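You operate a simulated robot arm through the tools that you are given. There is no shell and no other tool.

You run a simulated robot arm. Do the job below in one go: nothing can be reset, and whatever is moved stays where it is left.

TASK
Stopper the pink and green scent bottles, each with its own colour, and stand them on the silver tray. Set down upright: what you pick out.

Only the result counts: the job must be done as asked and must still hold three seconds after the hand-in. Knocking over, shifting, dropping, spilling or breaking anything else fails it. Lids that push on must go on centred and level and be pressed home; caps that screw on are set level and turned clockwise until they are tight.

THE ROBOT
A 6-joint arm with a two-finger parallel gripper, fixed in place. Base frame: the origin is at the foot of the arm, x ahead of it, y to its left, z up; the work surface is at about z = 0.76. Readings come in m, degrees, newtons and seconds.
With the tool pointing down near the work surface it reaches from about 0.28 to 0.68 m from the base axis. Its first joint turns from -166.0 to 166.0 degrees. Payload 1.57 kg.
The tool frame sits at the grasp point between the pads (the TCP): z along the fingers, y along the line on which they close. The tips reach 0.03 m beyond it. Largest opening 0.11 m; finger width 0.024, thickness 0.012; the body of the gripper, 0.048 by 0.112 m, starts 0.078 m behind the TCP.
Orientation is told as [roll, pitch, yaw] about the base's x, y, z axes, in that order, counted from this pose: with the fingers straight down and closing along the base's y, the tool's x points along the base's -x, its y along +y and its z along -z.

THE INTERFACE
- The arm moves only by the tool move_arm. Its argument "plan" is a list of rows, each a list of 6 numbers: the shift along the tool's x, y, z in m, then the turn, a rotation vector about the tool's x, y, z in degrees. In form: [[x, y, z, rx, ry, rz], ...]. A call has 1 to 20 rows; each row shifts and turns the commanded pose from where the row before left it, along the tool's axes as they then stand. "hand" is the finger opening in m, from 0 to 0.11, set as the call begins (left out, the last holds). Each row takes 0.2 s and may step no farther than 0.05 m and 8.6 degrees from the row before; otherwise, or with a gripper value out of range, the whole call is refused. A pose out of reach is approached as far as the arm can. The call stops where the force on the tool passes 90 N (or 10 N more than at its start, if that is more) or the arm is blocked; 0.2 s more then pass. The fingers move at their own pace (about 0.108 m/s each) and stop on an object; they squeeze with about 24 N. The grip force told is the motor's: it shows also when the fingers shut on nothing. Time passes only in rows, and 0.2 s behind the last, so rows that do not move let the fingers close. It gives the time, the measured TCP pose, the force on the tool (base axes), the opening and the grip force at its end, in the units of the frame above (readings bear some noise), with the torque about the TCP (base axes, N m) and any sound that the robot's microphone picked up.
- Cameras (640 x 400 px; columns grow to the right, rows downward): "scene" is fixed at [0.2191, -0.4985, 1.4848]; the picture's right is [0.74, -0.67, 0.00], its down [-0.67, -0.74, -0.11] and it looks along [0.07, 0.08, -0.99] (base axes); focal length 288 px, centre (320, 200). "wrist" rides on the gripper at [0.07, 0.016, -0.141] in the tool frame; the picture's right is [-0.23, 0.97, 0.00], its down [-0.86, -0.20, -0.48] and it looks along [-0.47, -0.11, 0.88] (tool axes); focal length 222 px, centre (320, 200). There is no depth. A picture from a camera that has moved, and an enlarged one, comes with that camera's place and axes in the base frame and with its lens.
- snapshot(camera): a new picture of that camera. No time passes.
- lift_body(by): slides the trunk up (or, below 0, down) by that many m; the arm rides with it, the base frame stays. It gives what a move gives, with no picture.
- inspect(camera, box): a new picture of the part [left, top, right, bottom] of that camera's present view, enlarged. No time passes.
- hand_in(): hands the job in; it is judged then, once.

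Places have to be worked out from the pictures, the camera data and where the tool is seen. Open the gripper and draw the arm clear of the work before you hand the job in, unless the task says otherwise.

The tools are called after "Request:" as name(argument=value, ...) on one line, values as JSON. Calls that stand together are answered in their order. move_arm: Moves the arm, as the interface text tells. Its arguments: {"type":"object","properties":{"plan":{"type":"array","items":{"type":"array","items":{"type":"number"}}},"hand":{"type":"number"}},"required":["plan"]} The other tools are called the same way: lift_body (by) slides the trunk up or down; snapshot (camera) takes a picture; inspect (camera, box) takes an enlarged picture of a part of a camera's view; hand_in () hands the job in.

At the start:

```text
clock: 0.0
position: [0.356, -0.3504, 1.096]
orientation: [0.0, 0.1, 0.0]
force: [-0.7, 0.1, 0.2]
torque: [0.03, -0.03, 0.02]
opening: 0.1099
finger_force: 0.1
trunk travel left (down, up): [-0.125, 0.465]
```

scene: 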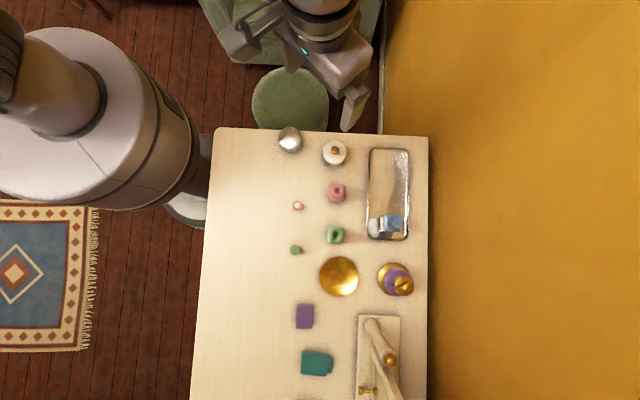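
wrist: 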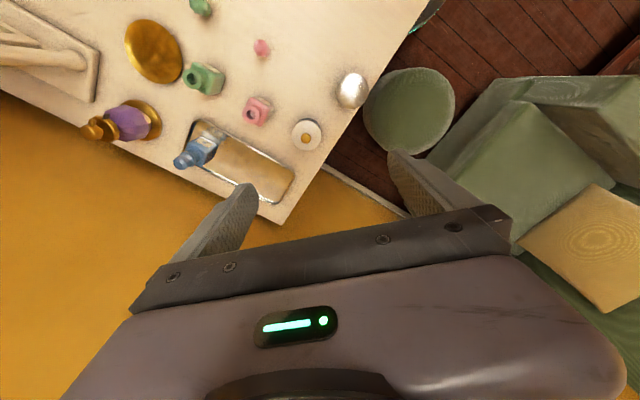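

The scene shows pink and green bottles on the table with what look like small matching stoppers nearby and a silver tray holding a blue bottle. I enlarge the views to identify things precisely.

Request:
inspect(camera="scene", box=[260, 120, 440, 232])

Request:
inspect(camera="scene", box=[260, 200, 440, 312])

Request:
inspect(camera="wrist", box=[120, 0, 400, 175])

```text
3.56 times, centred on (350, 176) of scene
camera zoom: at [0.2191, -0.4985, 1.4848], right [0.74, -0.67, 0.0], down [-0.67, -0.74, -0.11], along [0.07, 0.08, -0.99], focal length 1023 px, centre (213, 285)
```

zoom: 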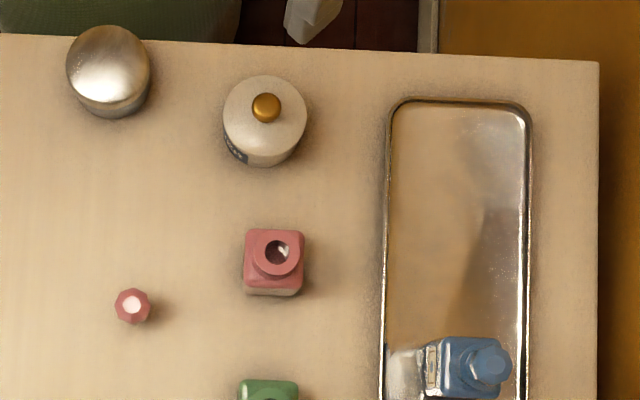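

```text
3.56 times, centred on (350, 256) of scene
camera zoom: at [0.2191, -0.4985, 1.4848], right [0.74, -0.67, 0.0], down [-0.67, -0.74, -0.11], along [0.07, 0.08, -0.99], focal length 1023 px, centre (213, 1)
```

zoom: 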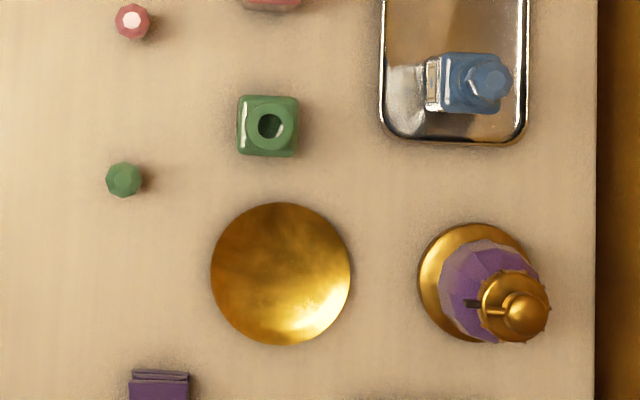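

```text
2.29 times, centred on (260, 88) of wrist
camera zoom: at [0.2852, -0.3336, 1.2377], right [0.23, 0.97, 0.0], down [0.86, -0.2, 0.48], along [0.47, -0.11, -0.88], focal length 508 px, centre (457, 457)
```

zoom: 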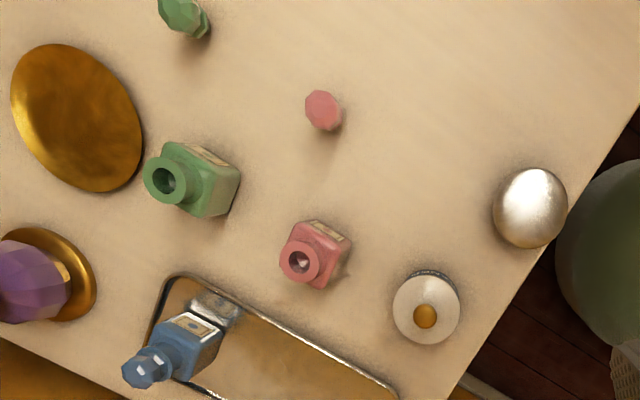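

From both views I put the pink bottle mouth at about (0.31, -0.457, 0.837), the green one at (0.24, -0.529, 0.837), the pink stopper at (0.219, -0.417) and the green stopper at (0.144, -0.492). The table's axes are turned about -42 deg. I'll move above the stoppers, turn the tool to match and look closer.

Request:
move_arm(plan=[[0.0232, -0.016, 0.0272, 0, 0, 0], [0.0232, -0.016, 0.0272, 0, 0, 0], [0.0232, -0.016, 0.0272, 0, 0, 0], [0.0232, -0.016, 0.0272, 0, 0, 0], [0.0232, -0.016, 0.0272, 0, 0, 0], [0, 0, 0, 0, 0, 8.4], [0, 0, 0, 0, 0, 8.4], [0, 0, 0, 0, 0, 8.4], [0, 0, 0, 0, 0, 8.4], [0, 0, 0, 0, 0, 8.4], [0, 0, 0, 0, 0, 0]])

Request:
snapshot(camera="wrist")

Request:
snapshot(camera="scene")

```text
clock: 2.4
position: [0.2392, -0.4308, 0.9609]
orientation: [0.0, 0.0, -42.1]
force: [-0.1, 0.6, 0.6]
torque: [0.03, 0.0, 0.02]
opening: 0.1101
finger_force: 0.1
trunk travel left (down, up): [-0.125, 0.465]
```

```text
taken
camera wrist: at [0.1983, -0.371, 1.1016], right [0.82, 0.57, 0.0], down [0.5, -0.72, 0.48], along [0.27, -0.39, -0.88], focal length 222 px, centre (320, 200)
```

wrist: 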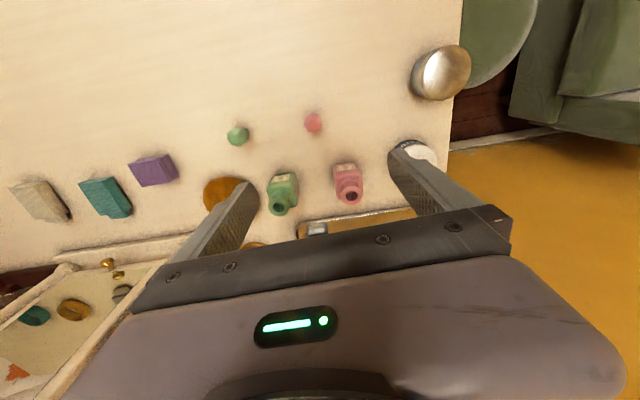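

```text
taken
```

scene: 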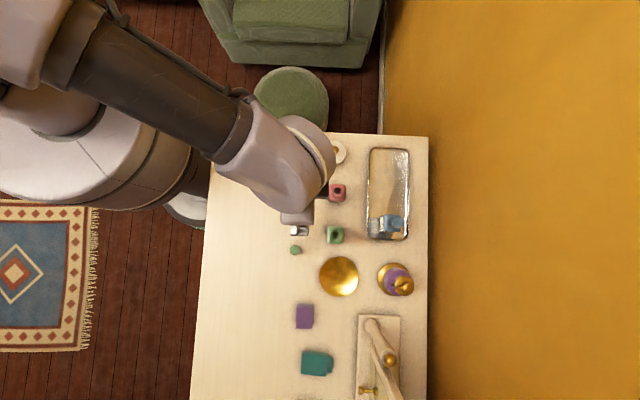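

The wrist view now shows both bottles and both stoppers. I enlarge them to see the shape of the stoppers and the bottle mouths.

Request:
inspect(camera="wrist", box=[210, 100, 370, 220])

Request:
inspect(camera="wrist", box=[290, 100, 370, 150])

Request:
inspect(camera="wrist", box=[215, 110, 275, 150])

Request:
inspect(camera="wrist", box=[320, 155, 380, 215])

```text
3.33 times, centred on (290, 160) of wrist
camera zoom: at [0.1983, -0.371, 1.1016], right [0.82, 0.57, 0.0], down [0.5, -0.72, 0.48], along [0.27, -0.39, -0.88], focal length 740 px, centre (420, 333)
```

zoom: 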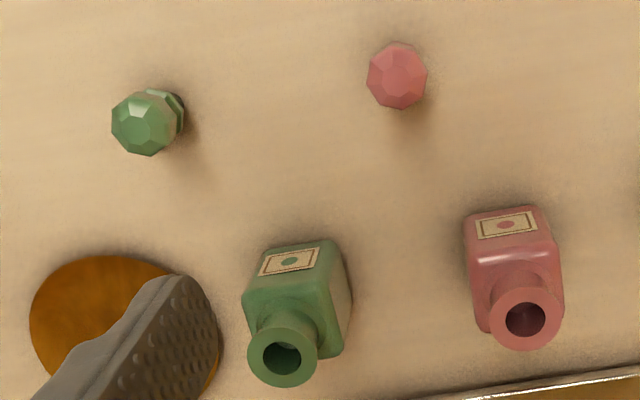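

```text
8.00 times, centred on (330, 125) of wrist
camera zoom: at [0.1983, -0.371, 1.1016], right [0.82, 0.57, 0.0], down [0.5, -0.72, 0.48], along [0.27, -0.39, -0.88], focal length 1777 px, centre (240, 800)
```

zoom: 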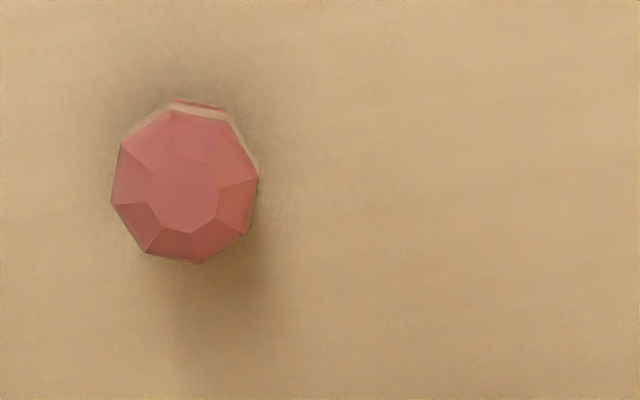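

```text
10.00 times, centred on (245, 130) of wrist
camera zoom: at [0.1983, -0.371, 1.1016], right [0.82, 0.57, 0.0], down [0.5, -0.72, 0.48], along [0.27, -0.39, -0.88], focal length 2221 px, centre (1070, 900)
```

zoom: 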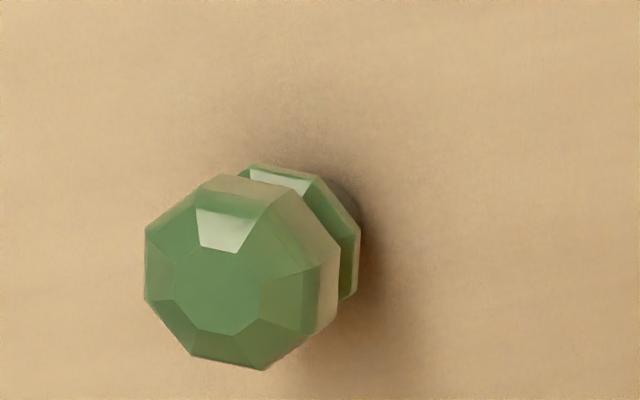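

```text
6.67 times, centred on (350, 185) of wrist
camera zoom: at [0.1983, -0.371, 1.1016], right [0.82, 0.57, 0.0], down [0.5, -0.72, 0.48], along [0.27, -0.39, -0.88], focal length 1481 px, centre (120, 300)
```

zoom: 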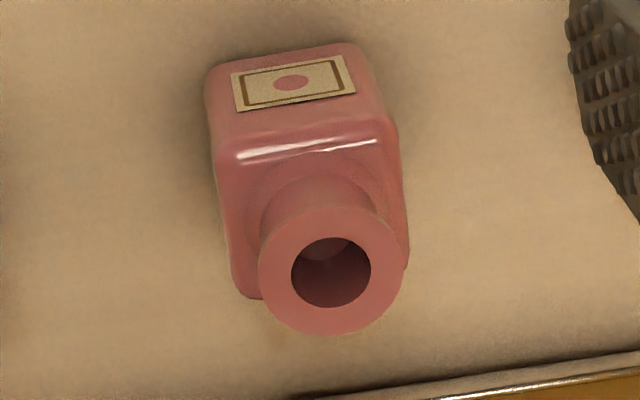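

The stoppers stand upright: an octagonal head about 24 mm wide, a groove, and a flange over the plug. Both bottle mouths are open with a hole of about 16 mm. I check the octagon's angle from above, since the grip should go on flats.

Request:
inspect(camera="scene", box=[280, 240, 312, 260])

Request:
inspect(camera="scene", box=[360, 140, 424, 250])

Request:
inspect(camera="scene", box=[280, 180, 352, 225])

```text
16.00 times, centred on (296, 250) of scene
camera zoom: at [0.2191, -0.4985, 1.4848], right [0.74, -0.67, 0.0], down [-0.67, -0.74, -0.11], along [0.07, 0.08, -0.99], focal length 4604 px, centre (704, -600)
```

zoom: 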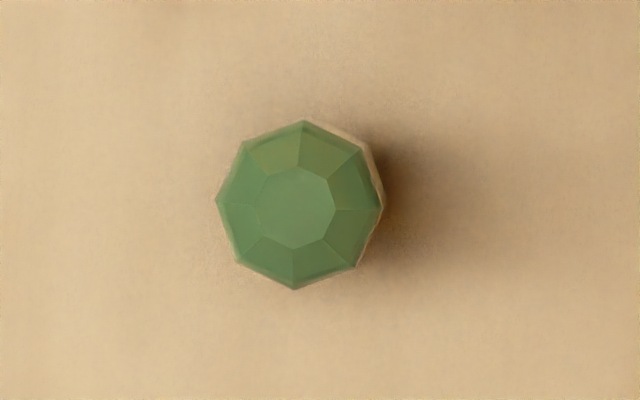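

```text
3.64 times, centred on (392, 195) of scene
camera zoom: at [0.2191, -0.4985, 1.4848], right [0.74, -0.67, 0.0], down [-0.67, -0.74, -0.11], along [0.07, 0.08, -0.99], focal length 1046 px, centre (58, 218)
```

zoom: 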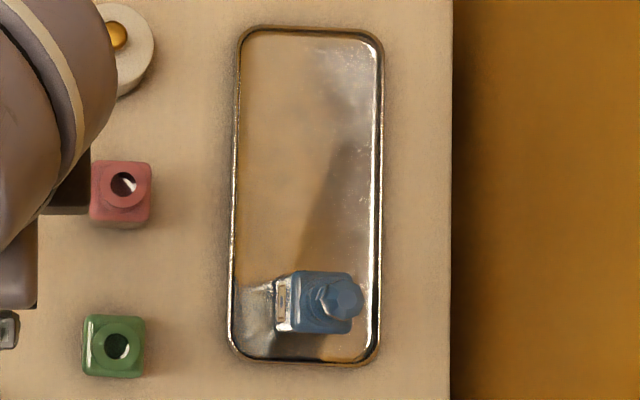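

```text
8.89 times, centred on (316, 202) of scene
camera zoom: at [0.2191, -0.4985, 1.4848], right [0.74, -0.67, 0.0], down [-0.67, -0.74, -0.11], along [0.07, 0.08, -0.99], focal length 2558 px, centre (356, 178)
```

zoom: 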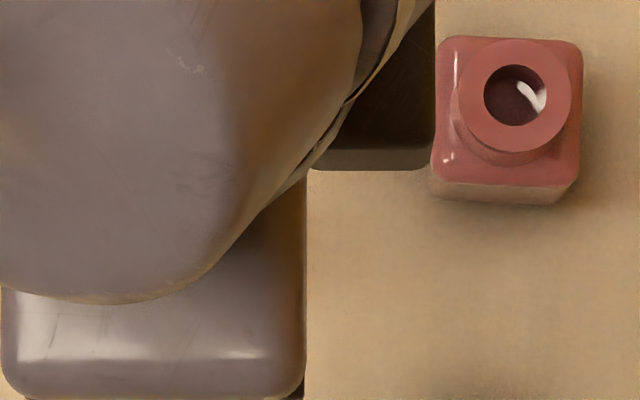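

The green octagon has its corners along the table axes, so flats face about 23 and 68 deg in base terms; I turn the tool to yaw about -21.7 and go to 0.88 m above the pink stopper with a narrower opening for a closer look.

Request:
move_arm(plan=[[0, 0, 0, 0, 0, -6.8], [0, 0, 0, 0, 0, -6.8], [0, 0, 0, 0, 0, -6.8], [0.0115, 0.0024, 0.04, 0, 0, 0], [0.0115, 0.0024, 0.04, 0, 0, 0], [0, 0, 0, 0, 0, 0]], hand=0.05)

Request:
snapshot(camera="wrist")

Request:
inspect(camera="wrist", box=[260, 130, 380, 205])

```text
clock: 3.8
position: [0.2203, -0.4185, 0.8803]
orientation: [0.0, 0.0, -21.6]
force: [0.1, 0.3, 0.3]
torque: [-0.01, 0.0, -0.01]
opening: 0.0499
finger_force: 0.0
trunk travel left (down, up): [-0.125, 0.465]
```

```text
taken
camera wrist: at [0.1611, -0.3777, 1.0225], right [0.57, 0.82, 0.0], down [0.72, -0.5, 0.48], along [0.39, -0.27, -0.88], focal length 222 px, centre (320, 200)
```

wrist: 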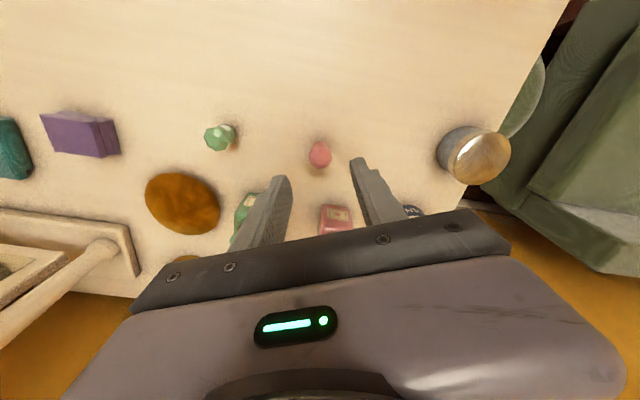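

```text
5.33 times, centred on (320, 168) of wrist
camera zoom: at [0.1611, -0.3777, 1.0225], right [0.57, 0.82, 0.0], down [0.72, -0.5, 0.48], along [0.39, -0.27, -0.88], focal length 1185 px, centre (320, 373)
```

zoom: 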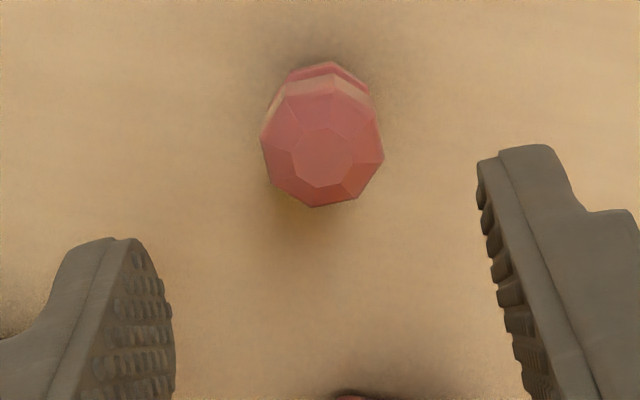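

The pink octagon's flats now face the pads, and the stopper sits within about 2 mm of the TCP axis. I enlarge the green stopper, seen from the side here, to measure head, groove and flange heights.

Request:
inspect(camera="wrist", box=[200, 115, 248, 160])

Request:
inspect(camera="wrist", box=[300, 135, 340, 175])

```text
8.89 times, centred on (224, 138) of wrist
camera zoom: at [0.1611, -0.3777, 1.0225], right [0.57, 0.82, 0.0], down [0.72, -0.5, 0.48], along [0.39, -0.27, -0.88], focal length 1974 px, centre (1173, 756)
```

zoom: 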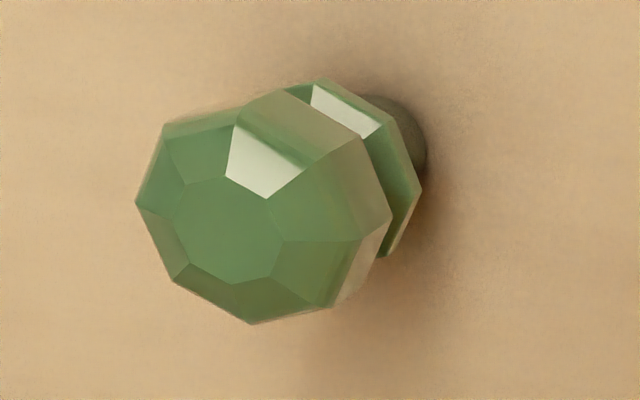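

```text
10.00 times, centred on (320, 155) of wrist
camera zoom: at [0.1611, -0.3777, 1.0225], right [0.57, 0.82, 0.0], down [0.72, -0.5, 0.48], along [0.39, -0.27, -0.88], focal length 2221 px, centre (320, 650)
```

zoom: 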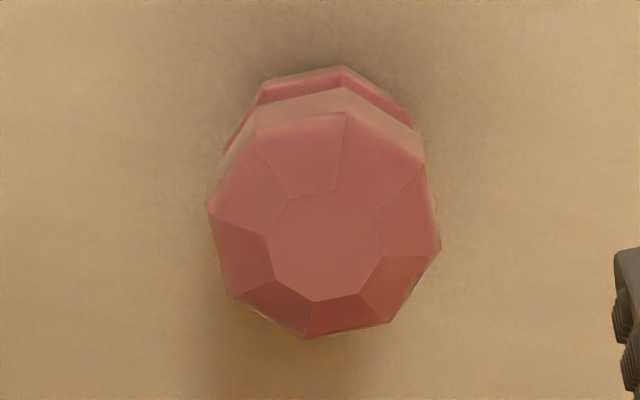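

The stopper is about 40 mm tall: head from roughly z 0.782 to 0.80, flange bottom near 0.773, plug below that. I lower with the fingers open to TCP z 0.83 and check the clearance before gripping the head only.

Request:
move_arm(plan=[[-0.001, 0, 0.025, 0, 0, 0], [0, 0, 0.025, 0, 0, 0], [0, 0, 0, 0, 0, 0]])

Request:
inspect(camera="wrist", box=[240, 120, 400, 220])

```text
clock: 4.6
position: [0.2202, -0.4203, 0.8304]
orientation: [0.0, 0.0, -21.6]
force: [0.8, -0.8, 0.1]
torque: [-0.01, -0.02, -0.02]
opening: 0.0502
finger_force: 0.1
trunk travel left (down, up): [-0.125, 0.465]
```

```text
4.00 times, centred on (320, 170) of wrist
camera zoom: at [0.1607, -0.3778, 0.972], right [0.57, 0.82, 0.0], down [0.72, -0.5, 0.48], along [0.39, -0.27, -0.88], focal length 888 px, centre (320, 320)
```

zoom: 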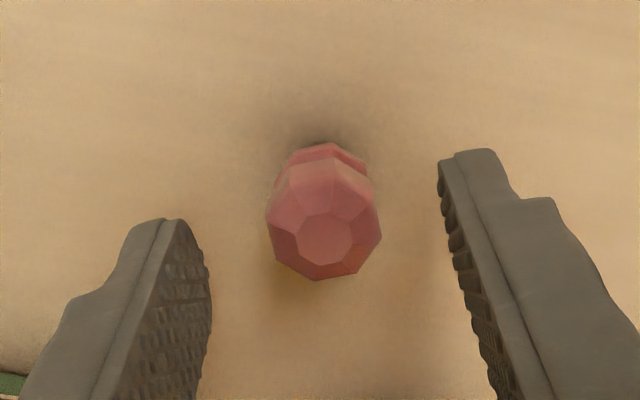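

Fingers straddle the stopper with about 12 mm clearance each side and it is centred along the closing line. I lower 21 mm more (TCP z about 0.809) then close on the head.

Request:
move_arm(plan=[[-0.0015, 0, 0.0105, 0, 0, 0], [0, 0, 0.0105, 0, 0, 0], [0, 0, 0, 0, 0, 0]])

Request:
inspect(camera="wrist", box=[240, 120, 400, 220])

```text
clock: 5.4
position: [0.221, -0.4207, 0.8094]
orientation: [0.0, -0.1, -21.6]
force: [-0.4, 0.7, -0.3]
torque: [0.05, -0.02, -0.01]
opening: 0.0498
finger_force: 0.0
trunk travel left (down, up): [-0.125, 0.465]
```

```text
4.00 times, centred on (320, 170) of wrist
camera zoom: at [0.1617, -0.3779, 0.9502], right [0.57, 0.82, 0.0], down [0.72, -0.5, 0.48], along [0.39, -0.27, -0.88], focal length 888 px, centre (320, 320)
```

zoom: 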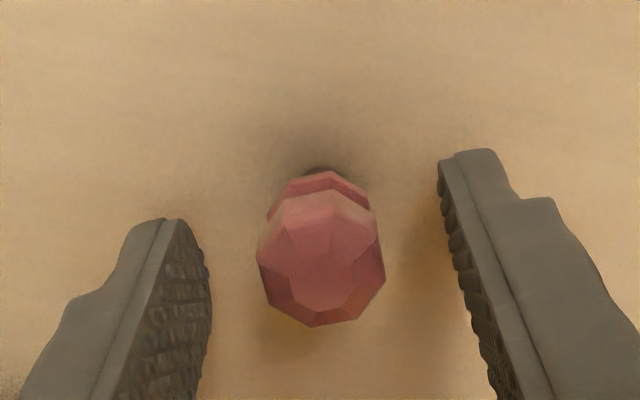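

Tips are level with the groove, close to the flange; I raise 3 mm so the pads hold only the head, then close.

Request:
move_arm(plan=[[0, 0, -0.003, 0, 0, 0], [0, 0, 0, 0, 0, 0]])

Request:
move_arm(plan=[[0, 0, 0, 0, 0, 0], [0, 0, 0, 0, 0, 0], [0, 0, 0, 0, 0, 0]], hand=0.015)

Request:
inspect(camera="wrist", box=[240, 120, 400, 220])

```text
clock: 6.0
position: [0.2215, -0.4188, 0.813]
orientation: [0.0, -0.1, -21.6]
force: [0.5, -1.3, -0.2]
torque: [-0.01, 0.0, -0.04]
opening: 0.0501
finger_force: 0.1
trunk travel left (down, up): [-0.125, 0.465]
```

```text
clock: 6.8
position: [0.2217, -0.419, 0.8116]
orientation: [0.0, 0.0, -21.6]
force: [0.0, -0.2, -1.0]
torque: [-0.01, 0.0, -0.04]
opening: 0.022
finger_force: 24.2
trunk travel left (down, up): [-0.125, 0.465]
```

```text
4.00 times, centred on (320, 170) of wrist
camera zoom: at [0.162, -0.3773, 0.9529], right [0.57, 0.82, 0.0], down [0.72, -0.5, 0.48], along [0.39, -0.27, -0.88], focal length 888 px, centre (320, 320)
```

zoom: 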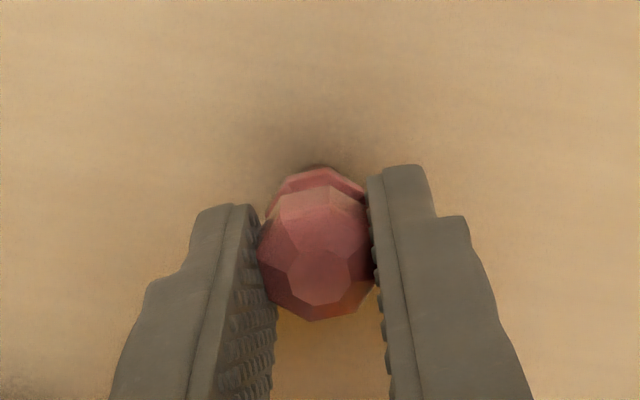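

The head is held at a 22 mm opening with 24 N. I lift straight up 10 cm and check the held stopper.

Request:
move_arm(plan=[[0, 0, -0.02, 0, 0, 0], [0, 0, -0.04, 0, 0, 0], [0, 0, -0.04, 0, 0, 0], [0, 0, 0, 0, 0, 0]])

Request:
inspect(camera="wrist", box=[240, 120, 400, 220])

Request:
snapshot(camera="scene")

```text
clock: 7.8
position: [0.2204, -0.4187, 0.912]
orientation: [0.0, 0.0, -21.6]
force: [0.1, -0.1, 0.0]
torque: [0.0, 0.01, -0.04]
opening: 0.0219
finger_force: 24.2
trunk travel left (down, up): [-0.125, 0.465]
```

```text
4.00 times, centred on (320, 170) of wrist
camera zoom: at [0.1623, -0.377, 1.0538], right [0.57, 0.82, 0.0], down [0.72, -0.5, 0.48], along [0.39, -0.27, -0.88], focal length 888 px, centre (320, 320)
```

zoom: 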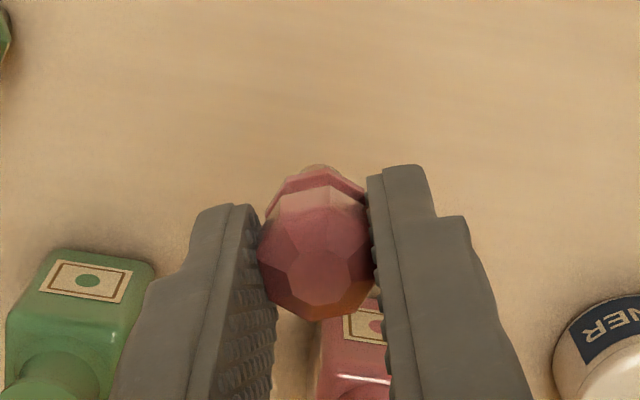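

```text
taken
```

scene: 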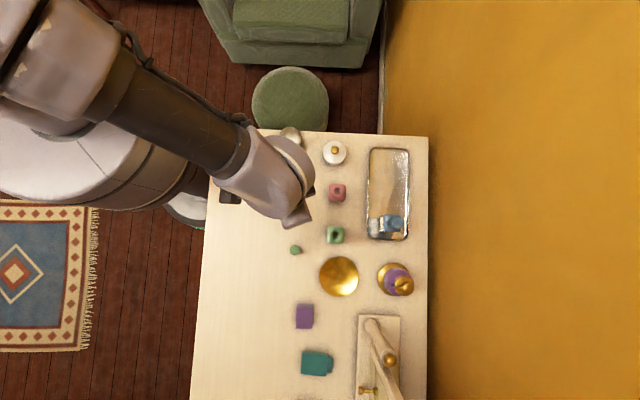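

The stopper is held level and came up cleanly. I move it over the pink bottle mouth, estimated at (0.3095, -0.4585, 0.841), with about 4 cm clearance under the plug, and look.

Request:
move_arm(plan=[[-0.0321, -0.0013, -0.0075, 0, 0, 0], [-0.0321, -0.0013, -0.0075, 0, 0, 0], [-0.0321, -0.0012, -0.0075, 0, 0, 0], [0, 0, 0, 0, 0, 0]])

Request:
snapshot(camera="wrist")

Request:
inspect(camera="wrist", box=[260, 120, 380, 220])

Request:
inspect(camera="scene", box=[310, 170, 360, 210])

```text
clock: 8.8
position: [0.31, -0.4567, 0.9361]
orientation: [0.1, 0.0, -21.6]
force: [-0.5, -0.2, -0.9]
torque: [0.0, 0.02, 0.01]
opening: 0.0219
finger_force: 24.2
trunk travel left (down, up): [-0.125, 0.465]
```

```text
taken
camera wrist: at [0.2509, -0.4159, 1.0762], right [0.57, 0.82, 0.0], down [0.72, -0.5, 0.48], along [0.39, -0.27, -0.88], focal length 222 px, centre (320, 200)
```

wrist: 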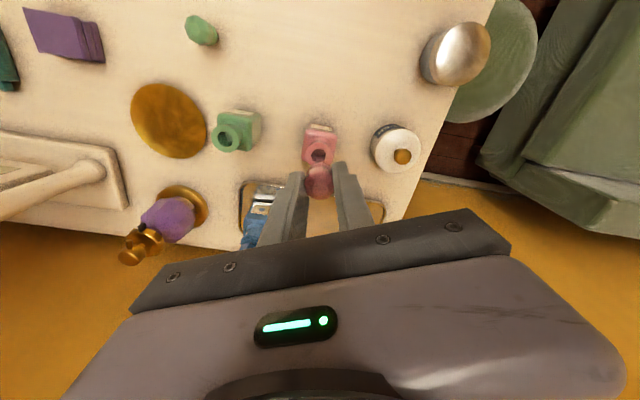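

```text
4.00 times, centred on (320, 170) of wrist
camera zoom: at [0.2509, -0.4159, 1.0762], right [0.57, 0.82, 0.0], down [0.72, -0.5, 0.48], along [0.39, -0.27, -0.88], focal length 888 px, centre (320, 320)
```

zoom: 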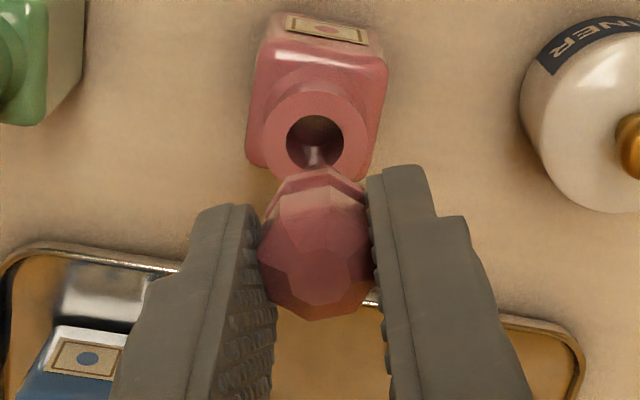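

```text
10.00 times, centred on (335, 190) of scene
camera zoom: at [0.2191, -0.4985, 1.4848], right [0.74, -0.67, 0.0], down [-0.67, -0.74, -0.11], along [0.07, 0.08, -0.99], focal length 2878 px, centre (170, 300)
```

zoom: 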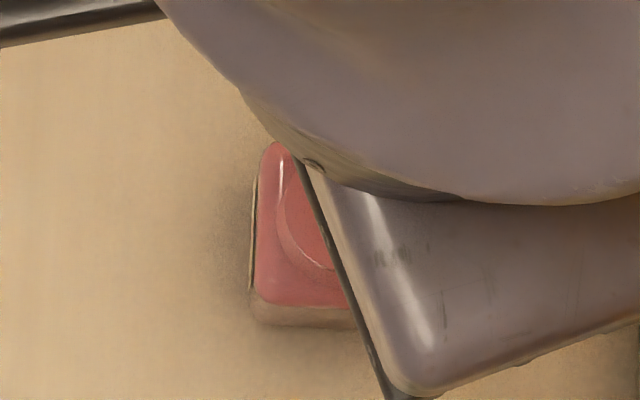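

The mouth is visible just beyond the held stopper. I enlarge this area to measure mouth centre and stopper axis precisely.

Request:
inspect(camera="wrist", box=[295, 130, 345, 170])

Request:
inspect(camera="wrist", box=[295, 155, 345, 205])

```text
10.00 times, centred on (320, 150) of wrist
camera zoom: at [0.2509, -0.4159, 1.0762], right [0.57, 0.82, 0.0], down [0.72, -0.5, 0.48], along [0.39, -0.27, -0.88], focal length 2221 px, centre (320, 700)
```

zoom: 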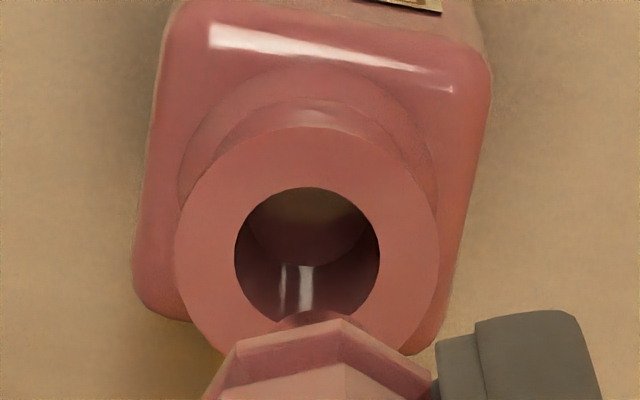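

```text
8.00 times, centred on (320, 180) of wrist
camera zoom: at [0.2509, -0.4159, 1.0762], right [0.57, 0.82, 0.0], down [0.72, -0.5, 0.48], along [0.39, -0.27, -0.88], focal length 1777 px, centre (320, 360)
```

zoom: 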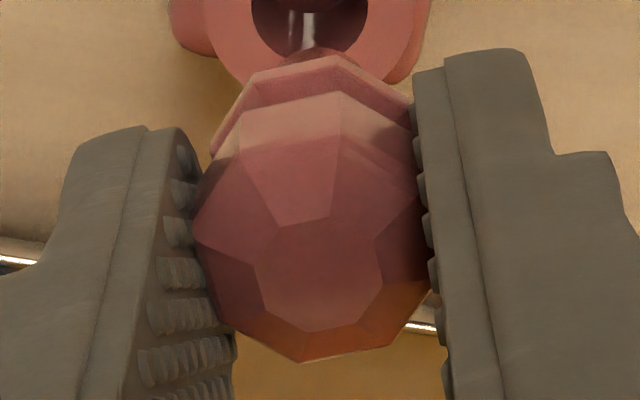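

The camera puts the mouth about 1–2 mm off in x and 1 mm in y from the stopper axis, but height uncertainty blurs that. I lower 28 mm so the plug hovers about 1 cm above the lip and compare directly.

Request:
move_arm(plan=[[-0.0005, -0.0006, 0.014, 0, 0, 0], [0, 0, 0.014, 0, 0, 0], [0, 0, 0, 0, 0, 0]])

Request:
inspect(camera="wrist", box=[285, 130, 355, 180])

Request:
inspect(camera="wrist", box=[295, 155, 345, 205])

```text
clock: 9.6
position: [0.3113, -0.4576, 0.9059]
orientation: [-0.1, -0.1, -21.6]
force: [-0.1, 1.2, 0.4]
torque: [0.0, -0.03, -0.02]
opening: 0.0219
finger_force: 23.6
trunk travel left (down, up): [-0.125, 0.465]
```

```text
8.00 times, centred on (320, 155) of wrist
camera zoom: at [0.2512, -0.4166, 1.0481], right [0.57, 0.82, 0.0], down [0.72, -0.5, 0.48], along [0.39, -0.27, -0.88], focal length 1777 px, centre (320, 560)
```

zoom: 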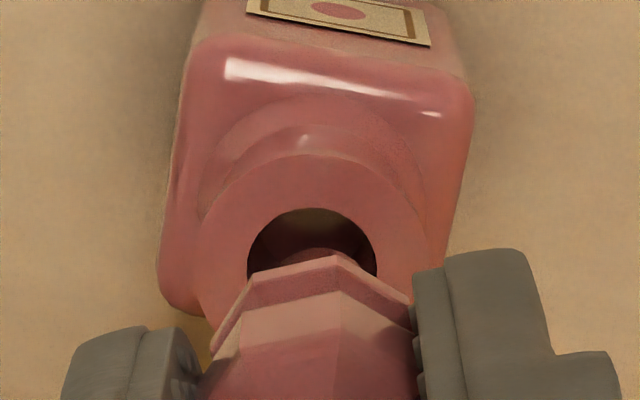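

```text
8.00 times, centred on (320, 180) of wrist
camera zoom: at [0.2512, -0.4166, 1.0481], right [0.57, 0.82, 0.0], down [0.72, -0.5, 0.48], along [0.39, -0.27, -0.88], focal length 1777 px, centre (320, 360)
```

zoom: 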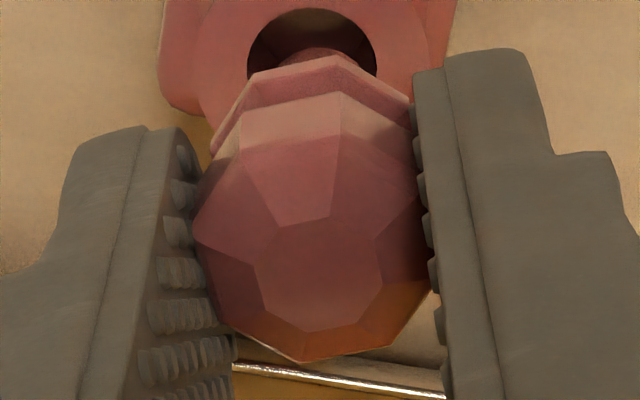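

The plug appears within about 1 mm of the hole axis; hole lies about (-0.0004, -0.0009) in tool x,y from the plug. I correct and lower 10 mm for another look.

Request:
move_arm(plan=[[-0.0004, -0.0009, 0.005, 0, 0, 0], [0, 0, 0.005, 0, 0, 0], [0, 0, 0, 0, 0, 0]])

Request:
inspect(camera="wrist", box=[295, 140, 345, 180])

```text
clock: 10.4
position: [0.3105, -0.4597, 0.8976]
orientation: [0.0, 0.0, -21.6]
force: [0.4, -0.1, -0.1]
torque: [0.02, -0.01, -0.02]
opening: 0.0219
finger_force: 23.7
trunk travel left (down, up): [-0.125, 0.465]
```

```text
10.00 times, centred on (320, 160) of wrist
camera zoom: at [0.2509, -0.4177, 1.0386], right [0.57, 0.82, 0.0], down [0.72, -0.5, 0.48], along [0.39, -0.27, -0.88], focal length 2221 px, centre (320, 600)
```

zoom: 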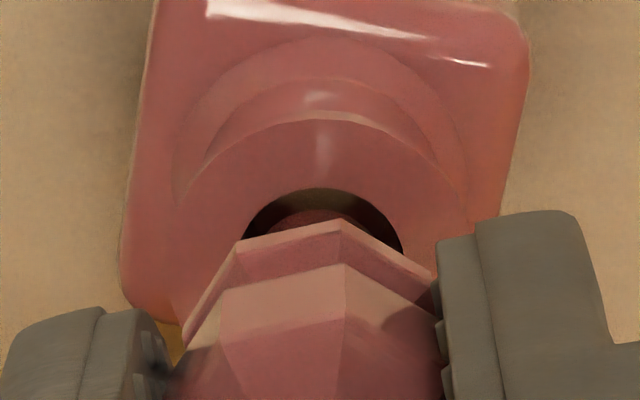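

Plug and hole look concentric to within about half a millimetre and the plug (about 13–14 mm) is narrower than the hole (about 16 mm). I lower 8 mm in small steps to feel for entry.

Request:
move_arm(plan=[[-0.0003, 0, 0.002, 0, 0, 0], [0, 0, 0.002, 0, 0, 0], [0, 0, 0.002, 0, 0, 0], [0, 0, 0.002, 0, 0, 0], [0, 0, 0, 0, 0, 0]])

Request:
inspect(camera="wrist", box=[295, 140, 345, 180])

```text
clock: 11.6
position: [0.3109, -0.4594, 0.89]
orientation: [0.0, -0.1, -21.5]
force: [0.2, 0.7, -0.2]
torque: [0.01, 0.0, 0.02]
opening: 0.0218
finger_force: 23.8
trunk travel left (down, up): [-0.125, 0.465]
```

```text
10.00 times, centred on (320, 160) of wrist
camera zoom: at [0.2519, -0.4179, 1.0299], right [0.57, 0.82, 0.0], down [0.72, -0.5, 0.48], along [0.39, -0.27, -0.88], focal length 2221 px, centre (320, 600)
```

zoom: 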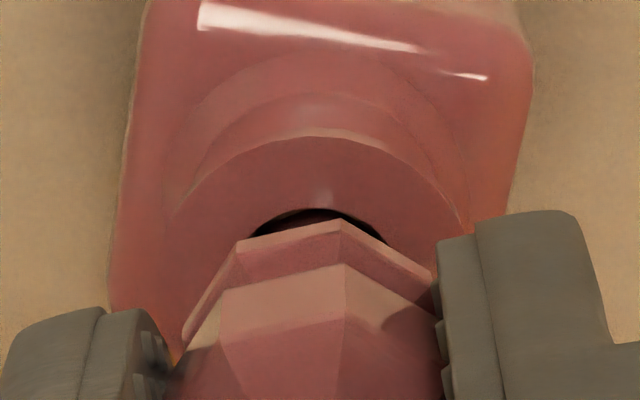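

No contact force so far: the plug has entered. I continue down 6 mm in 2 mm steps.

Request:
move_arm(plan=[[0, 0, 0.002, 0, 0, 0], [0, 0, 0.002, 0, 0, 0], [0, 0, 0.002, 0, 0, 0], [0, 0, 0, 0, 0, 0]])

Request:
inspect(camera="wrist", box=[295, 140, 345, 180])

```text
clock: 12.6
position: [0.3114, -0.4593, 0.883]
orientation: [0.0, 0.0, -21.6]
force: [-0.4, -0.6, -0.2]
torque: [0.0, 0.07, 0.01]
opening: 0.0216
finger_force: 23.7
trunk travel left (down, up): [-0.125, 0.465]
```

```text
10.00 times, centred on (320, 160) of wrist
camera zoom: at [0.2517, -0.4181, 1.024], right [0.57, 0.82, 0.0], down [0.72, -0.5, 0.48], along [0.39, -0.27, -0.88], focal length 2221 px, centre (320, 600)
```

zoom: 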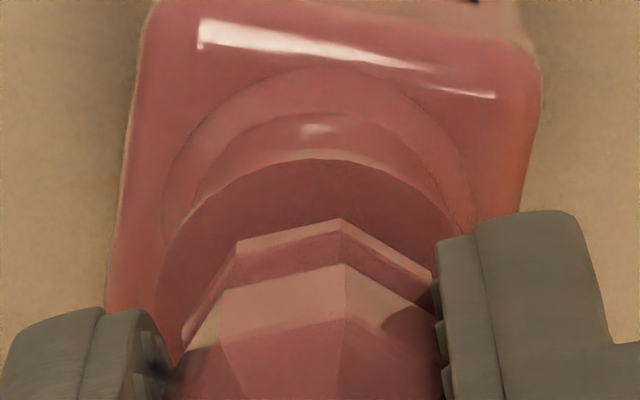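

Still no force; the flange now covers the hole. I continue in 1 mm steps until the seat is felt.

Request:
move_arm(plan=[[0, 0, 0.001, 0, 0, 0], [0, 0, 0.001, 0, 0, 0], [0, 0, 0.001, 0, 0, 0], [0, 0, 0, 0, 0, 0]])

```text
clock: 13.6
position: [0.311, -0.4603, 0.881]
orientation: [0.0, 0.0, -21.6]
force: [-0.3, -0.8, 0.1]
torque: [0.01, -0.01, 0.0]
opening: 0.0223
finger_force: 23.5
trunk travel left (down, up): [-0.125, 0.465]
```

No contact yet at TCP z about 0.881. I take three more 1 mm steps.

Request:
move_arm(plan=[[0, 0, 0.001, 0, 0, 0], [0, 0, 0.001, 0, 0, 0], [0, 0, 0.001, 0, 0, 0], [0, 0, 0, 0, 0, 0]])

Request:
inspect(camera="wrist", box=[295, 140, 345, 180])

```text
clock: 14.6
position: [0.3109, -0.458, 0.8779]
orientation: [0.0, 0.0, -21.6]
force: [-0.6, 0.5, -0.2]
torque: [0.04, 0.0, 0.01]
opening: 0.0221
finger_force: 23.9
trunk travel left (down, up): [-0.125, 0.465]
```

```text
10.00 times, centred on (320, 160) of wrist
camera zoom: at [0.2512, -0.4176, 1.0183], right [0.57, 0.82, 0.0], down [0.72, -0.5, 0.48], along [0.39, -0.27, -0.88], focal length 2221 px, centre (320, 600)
```

zoom: 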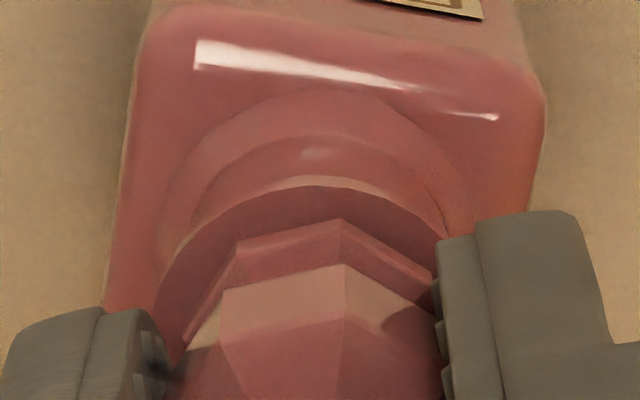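

Still free; the flange edge nears the lip. I continue with 1 mm steps.

Request:
move_arm(plan=[[0, 0, 0.001, 0, 0, 0], [0, 0, 0.001, 0, 0, 0], [0, 0, 0, 0, 0, 0]])

Request:
inspect(camera="wrist", box=[295, 140, 345, 180])

```text
clock: 15.4
position: [0.3111, -0.4596, 0.8752]
orientation: [0.1, 0.1, -21.6]
force: [0.1, 0.0, -1.0]
torque: [0.01, 0.02, -0.01]
opening: 0.022
finger_force: 23.7
trunk travel left (down, up): [-0.125, 0.465]
```

```text
10.00 times, centred on (320, 160) of wrist
camera zoom: at [0.2517, -0.418, 1.016], right [0.57, 0.82, 0.0], down [0.72, -0.5, 0.48], along [0.39, -0.27, -0.88], focal length 2221 px, centre (320, 600)
```

zoom: 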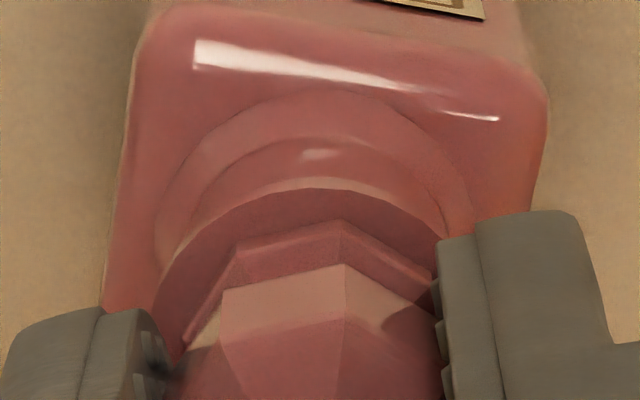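

The last two wrist views barely differ although the tool went 2 mm lower, so I look again from both cameras before pressing on.

Request:
snapshot(camera="wrist")

Request:
inspect(camera="scene", box=[300, 160, 364, 200])

Request:
inspect(camera="wrist", box=[285, 110, 365, 220])

```text
taken
camera wrist: at [0.2517, -0.418, 1.016], right [0.57, 0.82, 0.0], down [0.72, -0.5, 0.48], along [0.39, -0.27, -0.88], focal length 222 px, centre (320, 200)
```

wrist: 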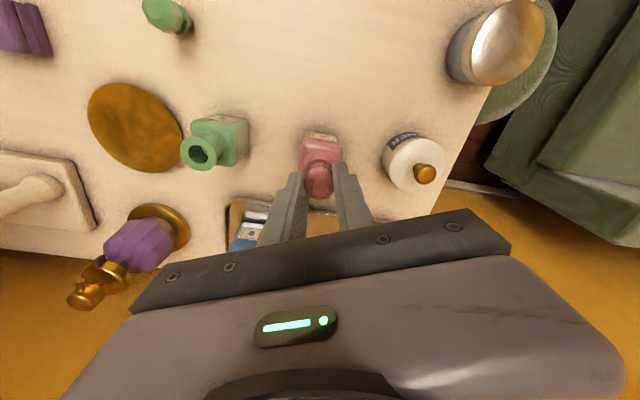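

```text
10.00 times, centred on (332, 180) of scene
camera zoom: at [0.2191, -0.4985, 1.4848], right [0.74, -0.67, 0.0], down [-0.67, -0.74, -0.11], along [0.07, 0.08, -0.99], focal length 2878 px, centre (200, 400)
```

zoom: 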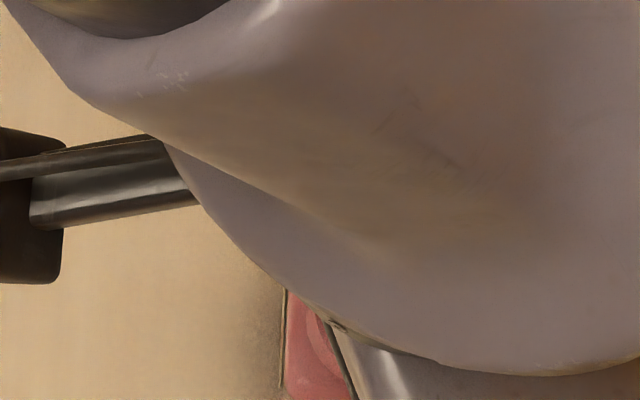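

```text
3.64 times, centred on (325, 165) of wrist
camera zoom: at [0.2517, -0.418, 1.016], right [0.57, 0.82, 0.0], down [0.72, -0.5, 0.48], along [0.39, -0.27, -0.88], focal length 808 px, centre (302, 327)
```

zoom: 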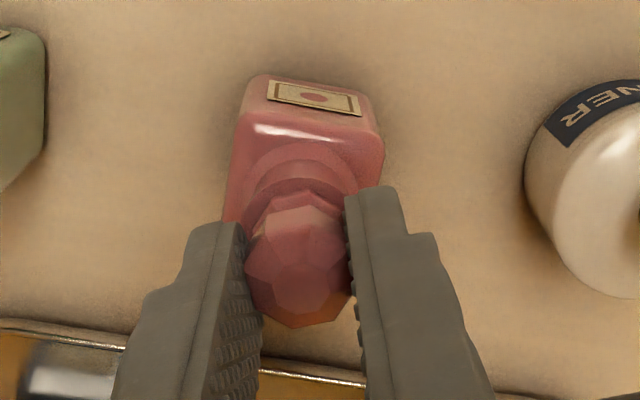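

Everything looks aligned and the bottle is upright. I go down 2 mm more and read the force.

Request:
move_arm(plan=[[0, 0, 0.001, 0, 0, 0], [0, 0, 0.001, 0, 0, 0], [0, 0, 0, 0, 0, 0]])

Request:
inspect(camera="wrist", box=[295, 140, 345, 180])

```text
clock: 16.2
position: [0.3123, -0.4591, 0.8735]
orientation: [0.0, -0.2, -21.7]
force: [-0.5, -2.3, 20.3]
torque: [-0.03, 0.06, 0.03]
opening: 0.0219
finger_force: 23.9
trunk travel left (down, up): [-0.125, 0.465]
```

```text
10.00 times, centred on (320, 160) of wrist
camera zoom: at [0.2515, -0.4176, 1.015], right [0.57, 0.82, 0.0], down [0.72, -0.5, 0.48], along [0.4, -0.28, -0.88], focal length 2221 px, centre (320, 600)
```

zoom: 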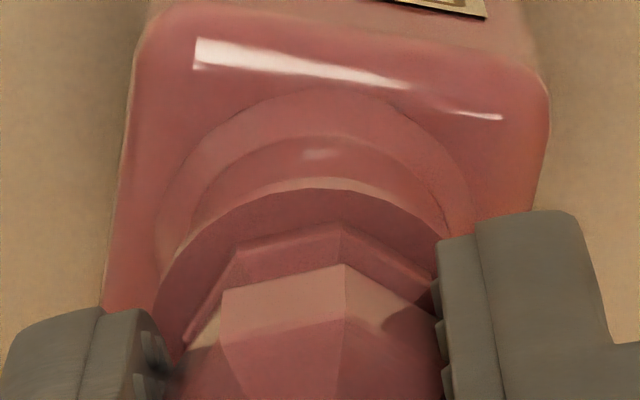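

Contact: 20 N upward at z 0.8735, so the flange has met the lip. I press in 1 mm further to push it home.

Request:
move_arm(plan=[[0, 0, 0.001, 0, 0, 0], [0, 0, 0, 0, 0, 0]])

Request:
inspect(camera="wrist", box=[295, 140, 345, 180])

```text
clock: 16.8
position: [0.3101, -0.4593, 0.871]
orientation: [0.1, 0.0, -21.6]
force: [1.3, -4.3, 14.8]
torque: [-0.15, -0.05, 0.01]
opening: 0.0219
finger_force: 24.1
trunk travel left (down, up): [-0.125, 0.465]
```

```text
10.00 times, centred on (320, 160) of wrist
camera zoom: at [0.2512, -0.4176, 1.0127], right [0.57, 0.82, 0.0], down [0.72, -0.5, 0.48], along [0.39, -0.27, -0.88], focal length 2221 px, centre (320, 600)
```

zoom: 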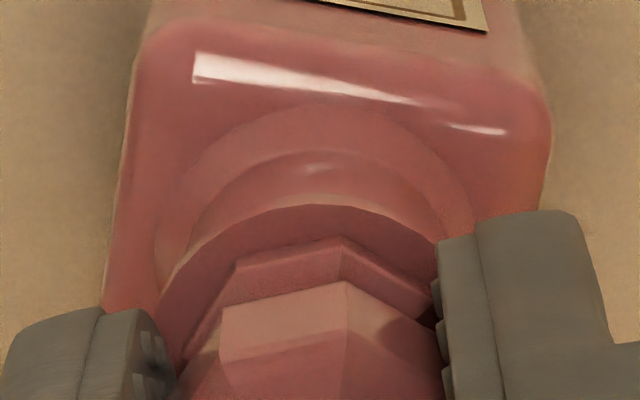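

The stopper slid a little upward in the grip at about 20 N, so it is resisting in the bottle. I open the fingers and rise to look, then press on its top with closed fingertips.

Request:
move_arm(plan=[[0, 0, 0, 0, 0, 0], [0, 0, 0, 0, 0, 0]], hand=0.05)

Request:
move_arm(plan=[[0, 0, -0.03, 0, 0, 0], [0, 0, -0.03, 0, 0, 0], [0, 0, 0, 0, 0, 0]])

Request:
inspect(camera="wrist", box=[290, 125, 350, 175])

Request:
snapshot(camera="wrist")

```text
clock: 17.4
position: [0.3113, -0.4584, 0.8732]
orientation: [0.0, 0.0, -21.6]
force: [-1.4, 1.9, 12.2]
torque: [-0.24, 0.2, -0.07]
opening: 0.0488
finger_force: 0.0
trunk travel left (down, up): [-0.125, 0.465]
```

```text
clock: 18.2
position: [0.312, -0.4598, 0.9313]
orientation: [0.0, 0.0, -21.6]
force: [0.8, -0.3, 0.0]
torque: [0.0, 0.01, -0.02]
opening: 0.0503
finger_force: 0.0
trunk travel left (down, up): [-0.125, 0.465]
```

```text
8.00 times, centred on (320, 150) of wrist
camera zoom: at [0.2517, -0.4184, 1.0733], right [0.57, 0.82, 0.0], down [0.72, -0.5, 0.48], along [0.39, -0.27, -0.88], focal length 1777 px, centre (320, 600)
```

zoom: 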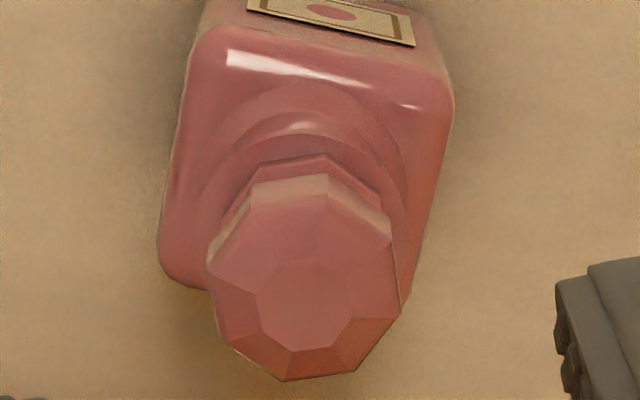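

```text
taken
camera wrist: at [0.2517, -0.4184, 1.0733], right [0.57, 0.82, 0.0], down [0.72, -0.5, 0.48], along [0.39, -0.27, -0.88], focal length 222 px, centre (320, 200)
```

wrist: 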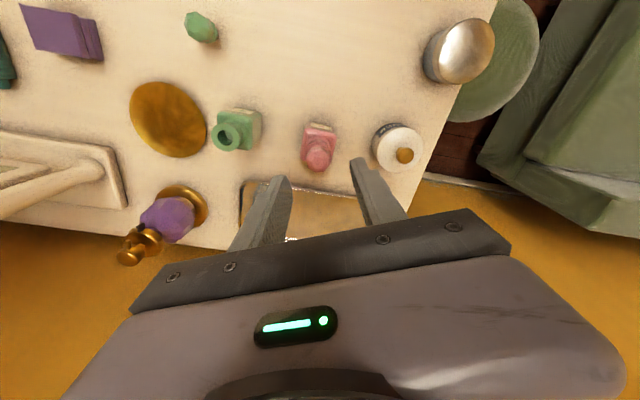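

The stopper sits in the neck. I zoom in closely to judge whether it is level and how big the gap under its flange is.

Request:
inspect(camera="wrist", box=[302, 130, 342, 175])

Request:
inspect(camera="scene", box=[316, 175, 356, 210])

```text
8.89 times, centred on (322, 152) of wrist
camera zoom: at [0.2517, -0.4184, 1.0733], right [0.57, 0.82, 0.0], down [0.72, -0.5, 0.48], along [0.39, -0.27, -0.88], focal length 1974 px, centre (302, 622)
```

zoom: 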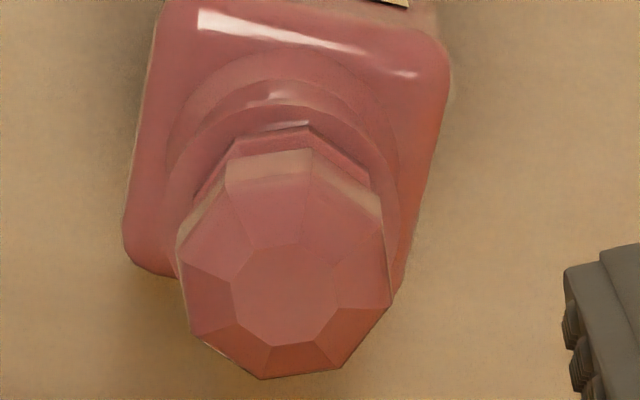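

```text
11.43 times, centred on (336, 192) of scene
camera zoom: at [0.2191, -0.4985, 1.4848], right [0.74, -0.67, 0.0], down [-0.67, -0.74, -0.11], along [0.07, 0.08, -0.99], focal length 3289 px, centre (137, 286)
```

zoom: 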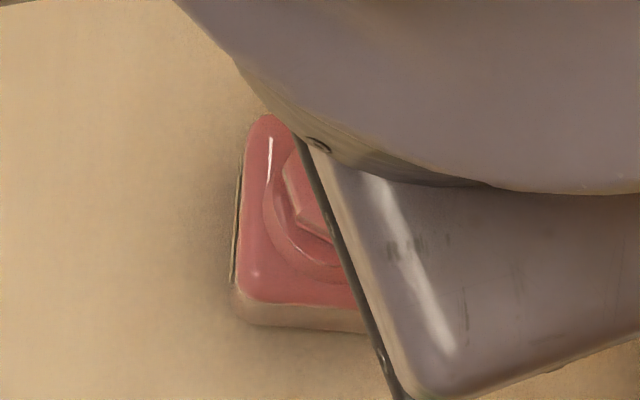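

Stopper and lip are concentric and level to within measurement error. I close the fingers, centre over it and press gently on the top facet to make sure it is home, which also measures the height.

Request:
move_arm(plan=[[0.0005, -0.0012, 0, 0, 0, 0], [0, 0, 0, 0, 0, 0], [0, 0, 0.012, 0, 0, 0], [0, 0, 0.01, 0, 0, 0], [0, 0, 0, 0, 0, 0]], hand=0.0)

Request:
inspect(camera="wrist", box=[285, 125, 355, 180])

```text
clock: 19.4
position: [0.3096, -0.4597, 0.9116]
orientation: [0.0, 0.0, -21.5]
force: [-0.3, 0.7, 0.0]
torque: [0.01, 0.03, -0.01]
opening: 0.0
finger_force: 20.6
trunk travel left (down, up): [-0.125, 0.465]
```

```text
7.27 times, centred on (320, 152) of wrist
camera zoom: at [0.2506, -0.4188, 1.0515], right [0.57, 0.82, 0.0], down [0.72, -0.5, 0.48], along [0.39, -0.27, -0.88], focal length 1615 px, centre (320, 546)
```

zoom: 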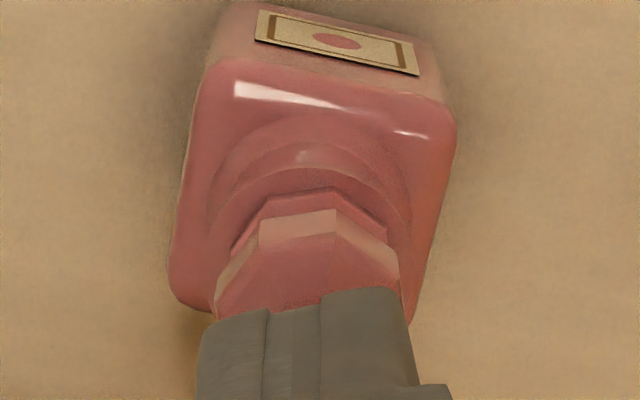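

Closed fingertips are above the stopper. I go down 10 mm in 2 mm steps and read the force.

Request:
move_arm(plan=[[0, 0, 0.002, 0, 0, 0], [0, 0, 0.002, 0, 0, 0], [0, 0, 0.002, 0, 0, 0], [0, 0, 0.002, 0, 0, 0], [0, 0, 0.002, 0, 0, 0], [0, 0, 0, 0, 0, 0]])

```text
clock: 20.8
position: [0.3102, -0.4593, 0.8999]
orientation: [0.0, -0.1, -21.7]
force: [0.6, 0.4, 0.7]
torque: [-0.01, 0.01, 0.0]
opening: 0.0001
finger_force: 21.1
trunk travel left (down, up): [-0.125, 0.465]
```

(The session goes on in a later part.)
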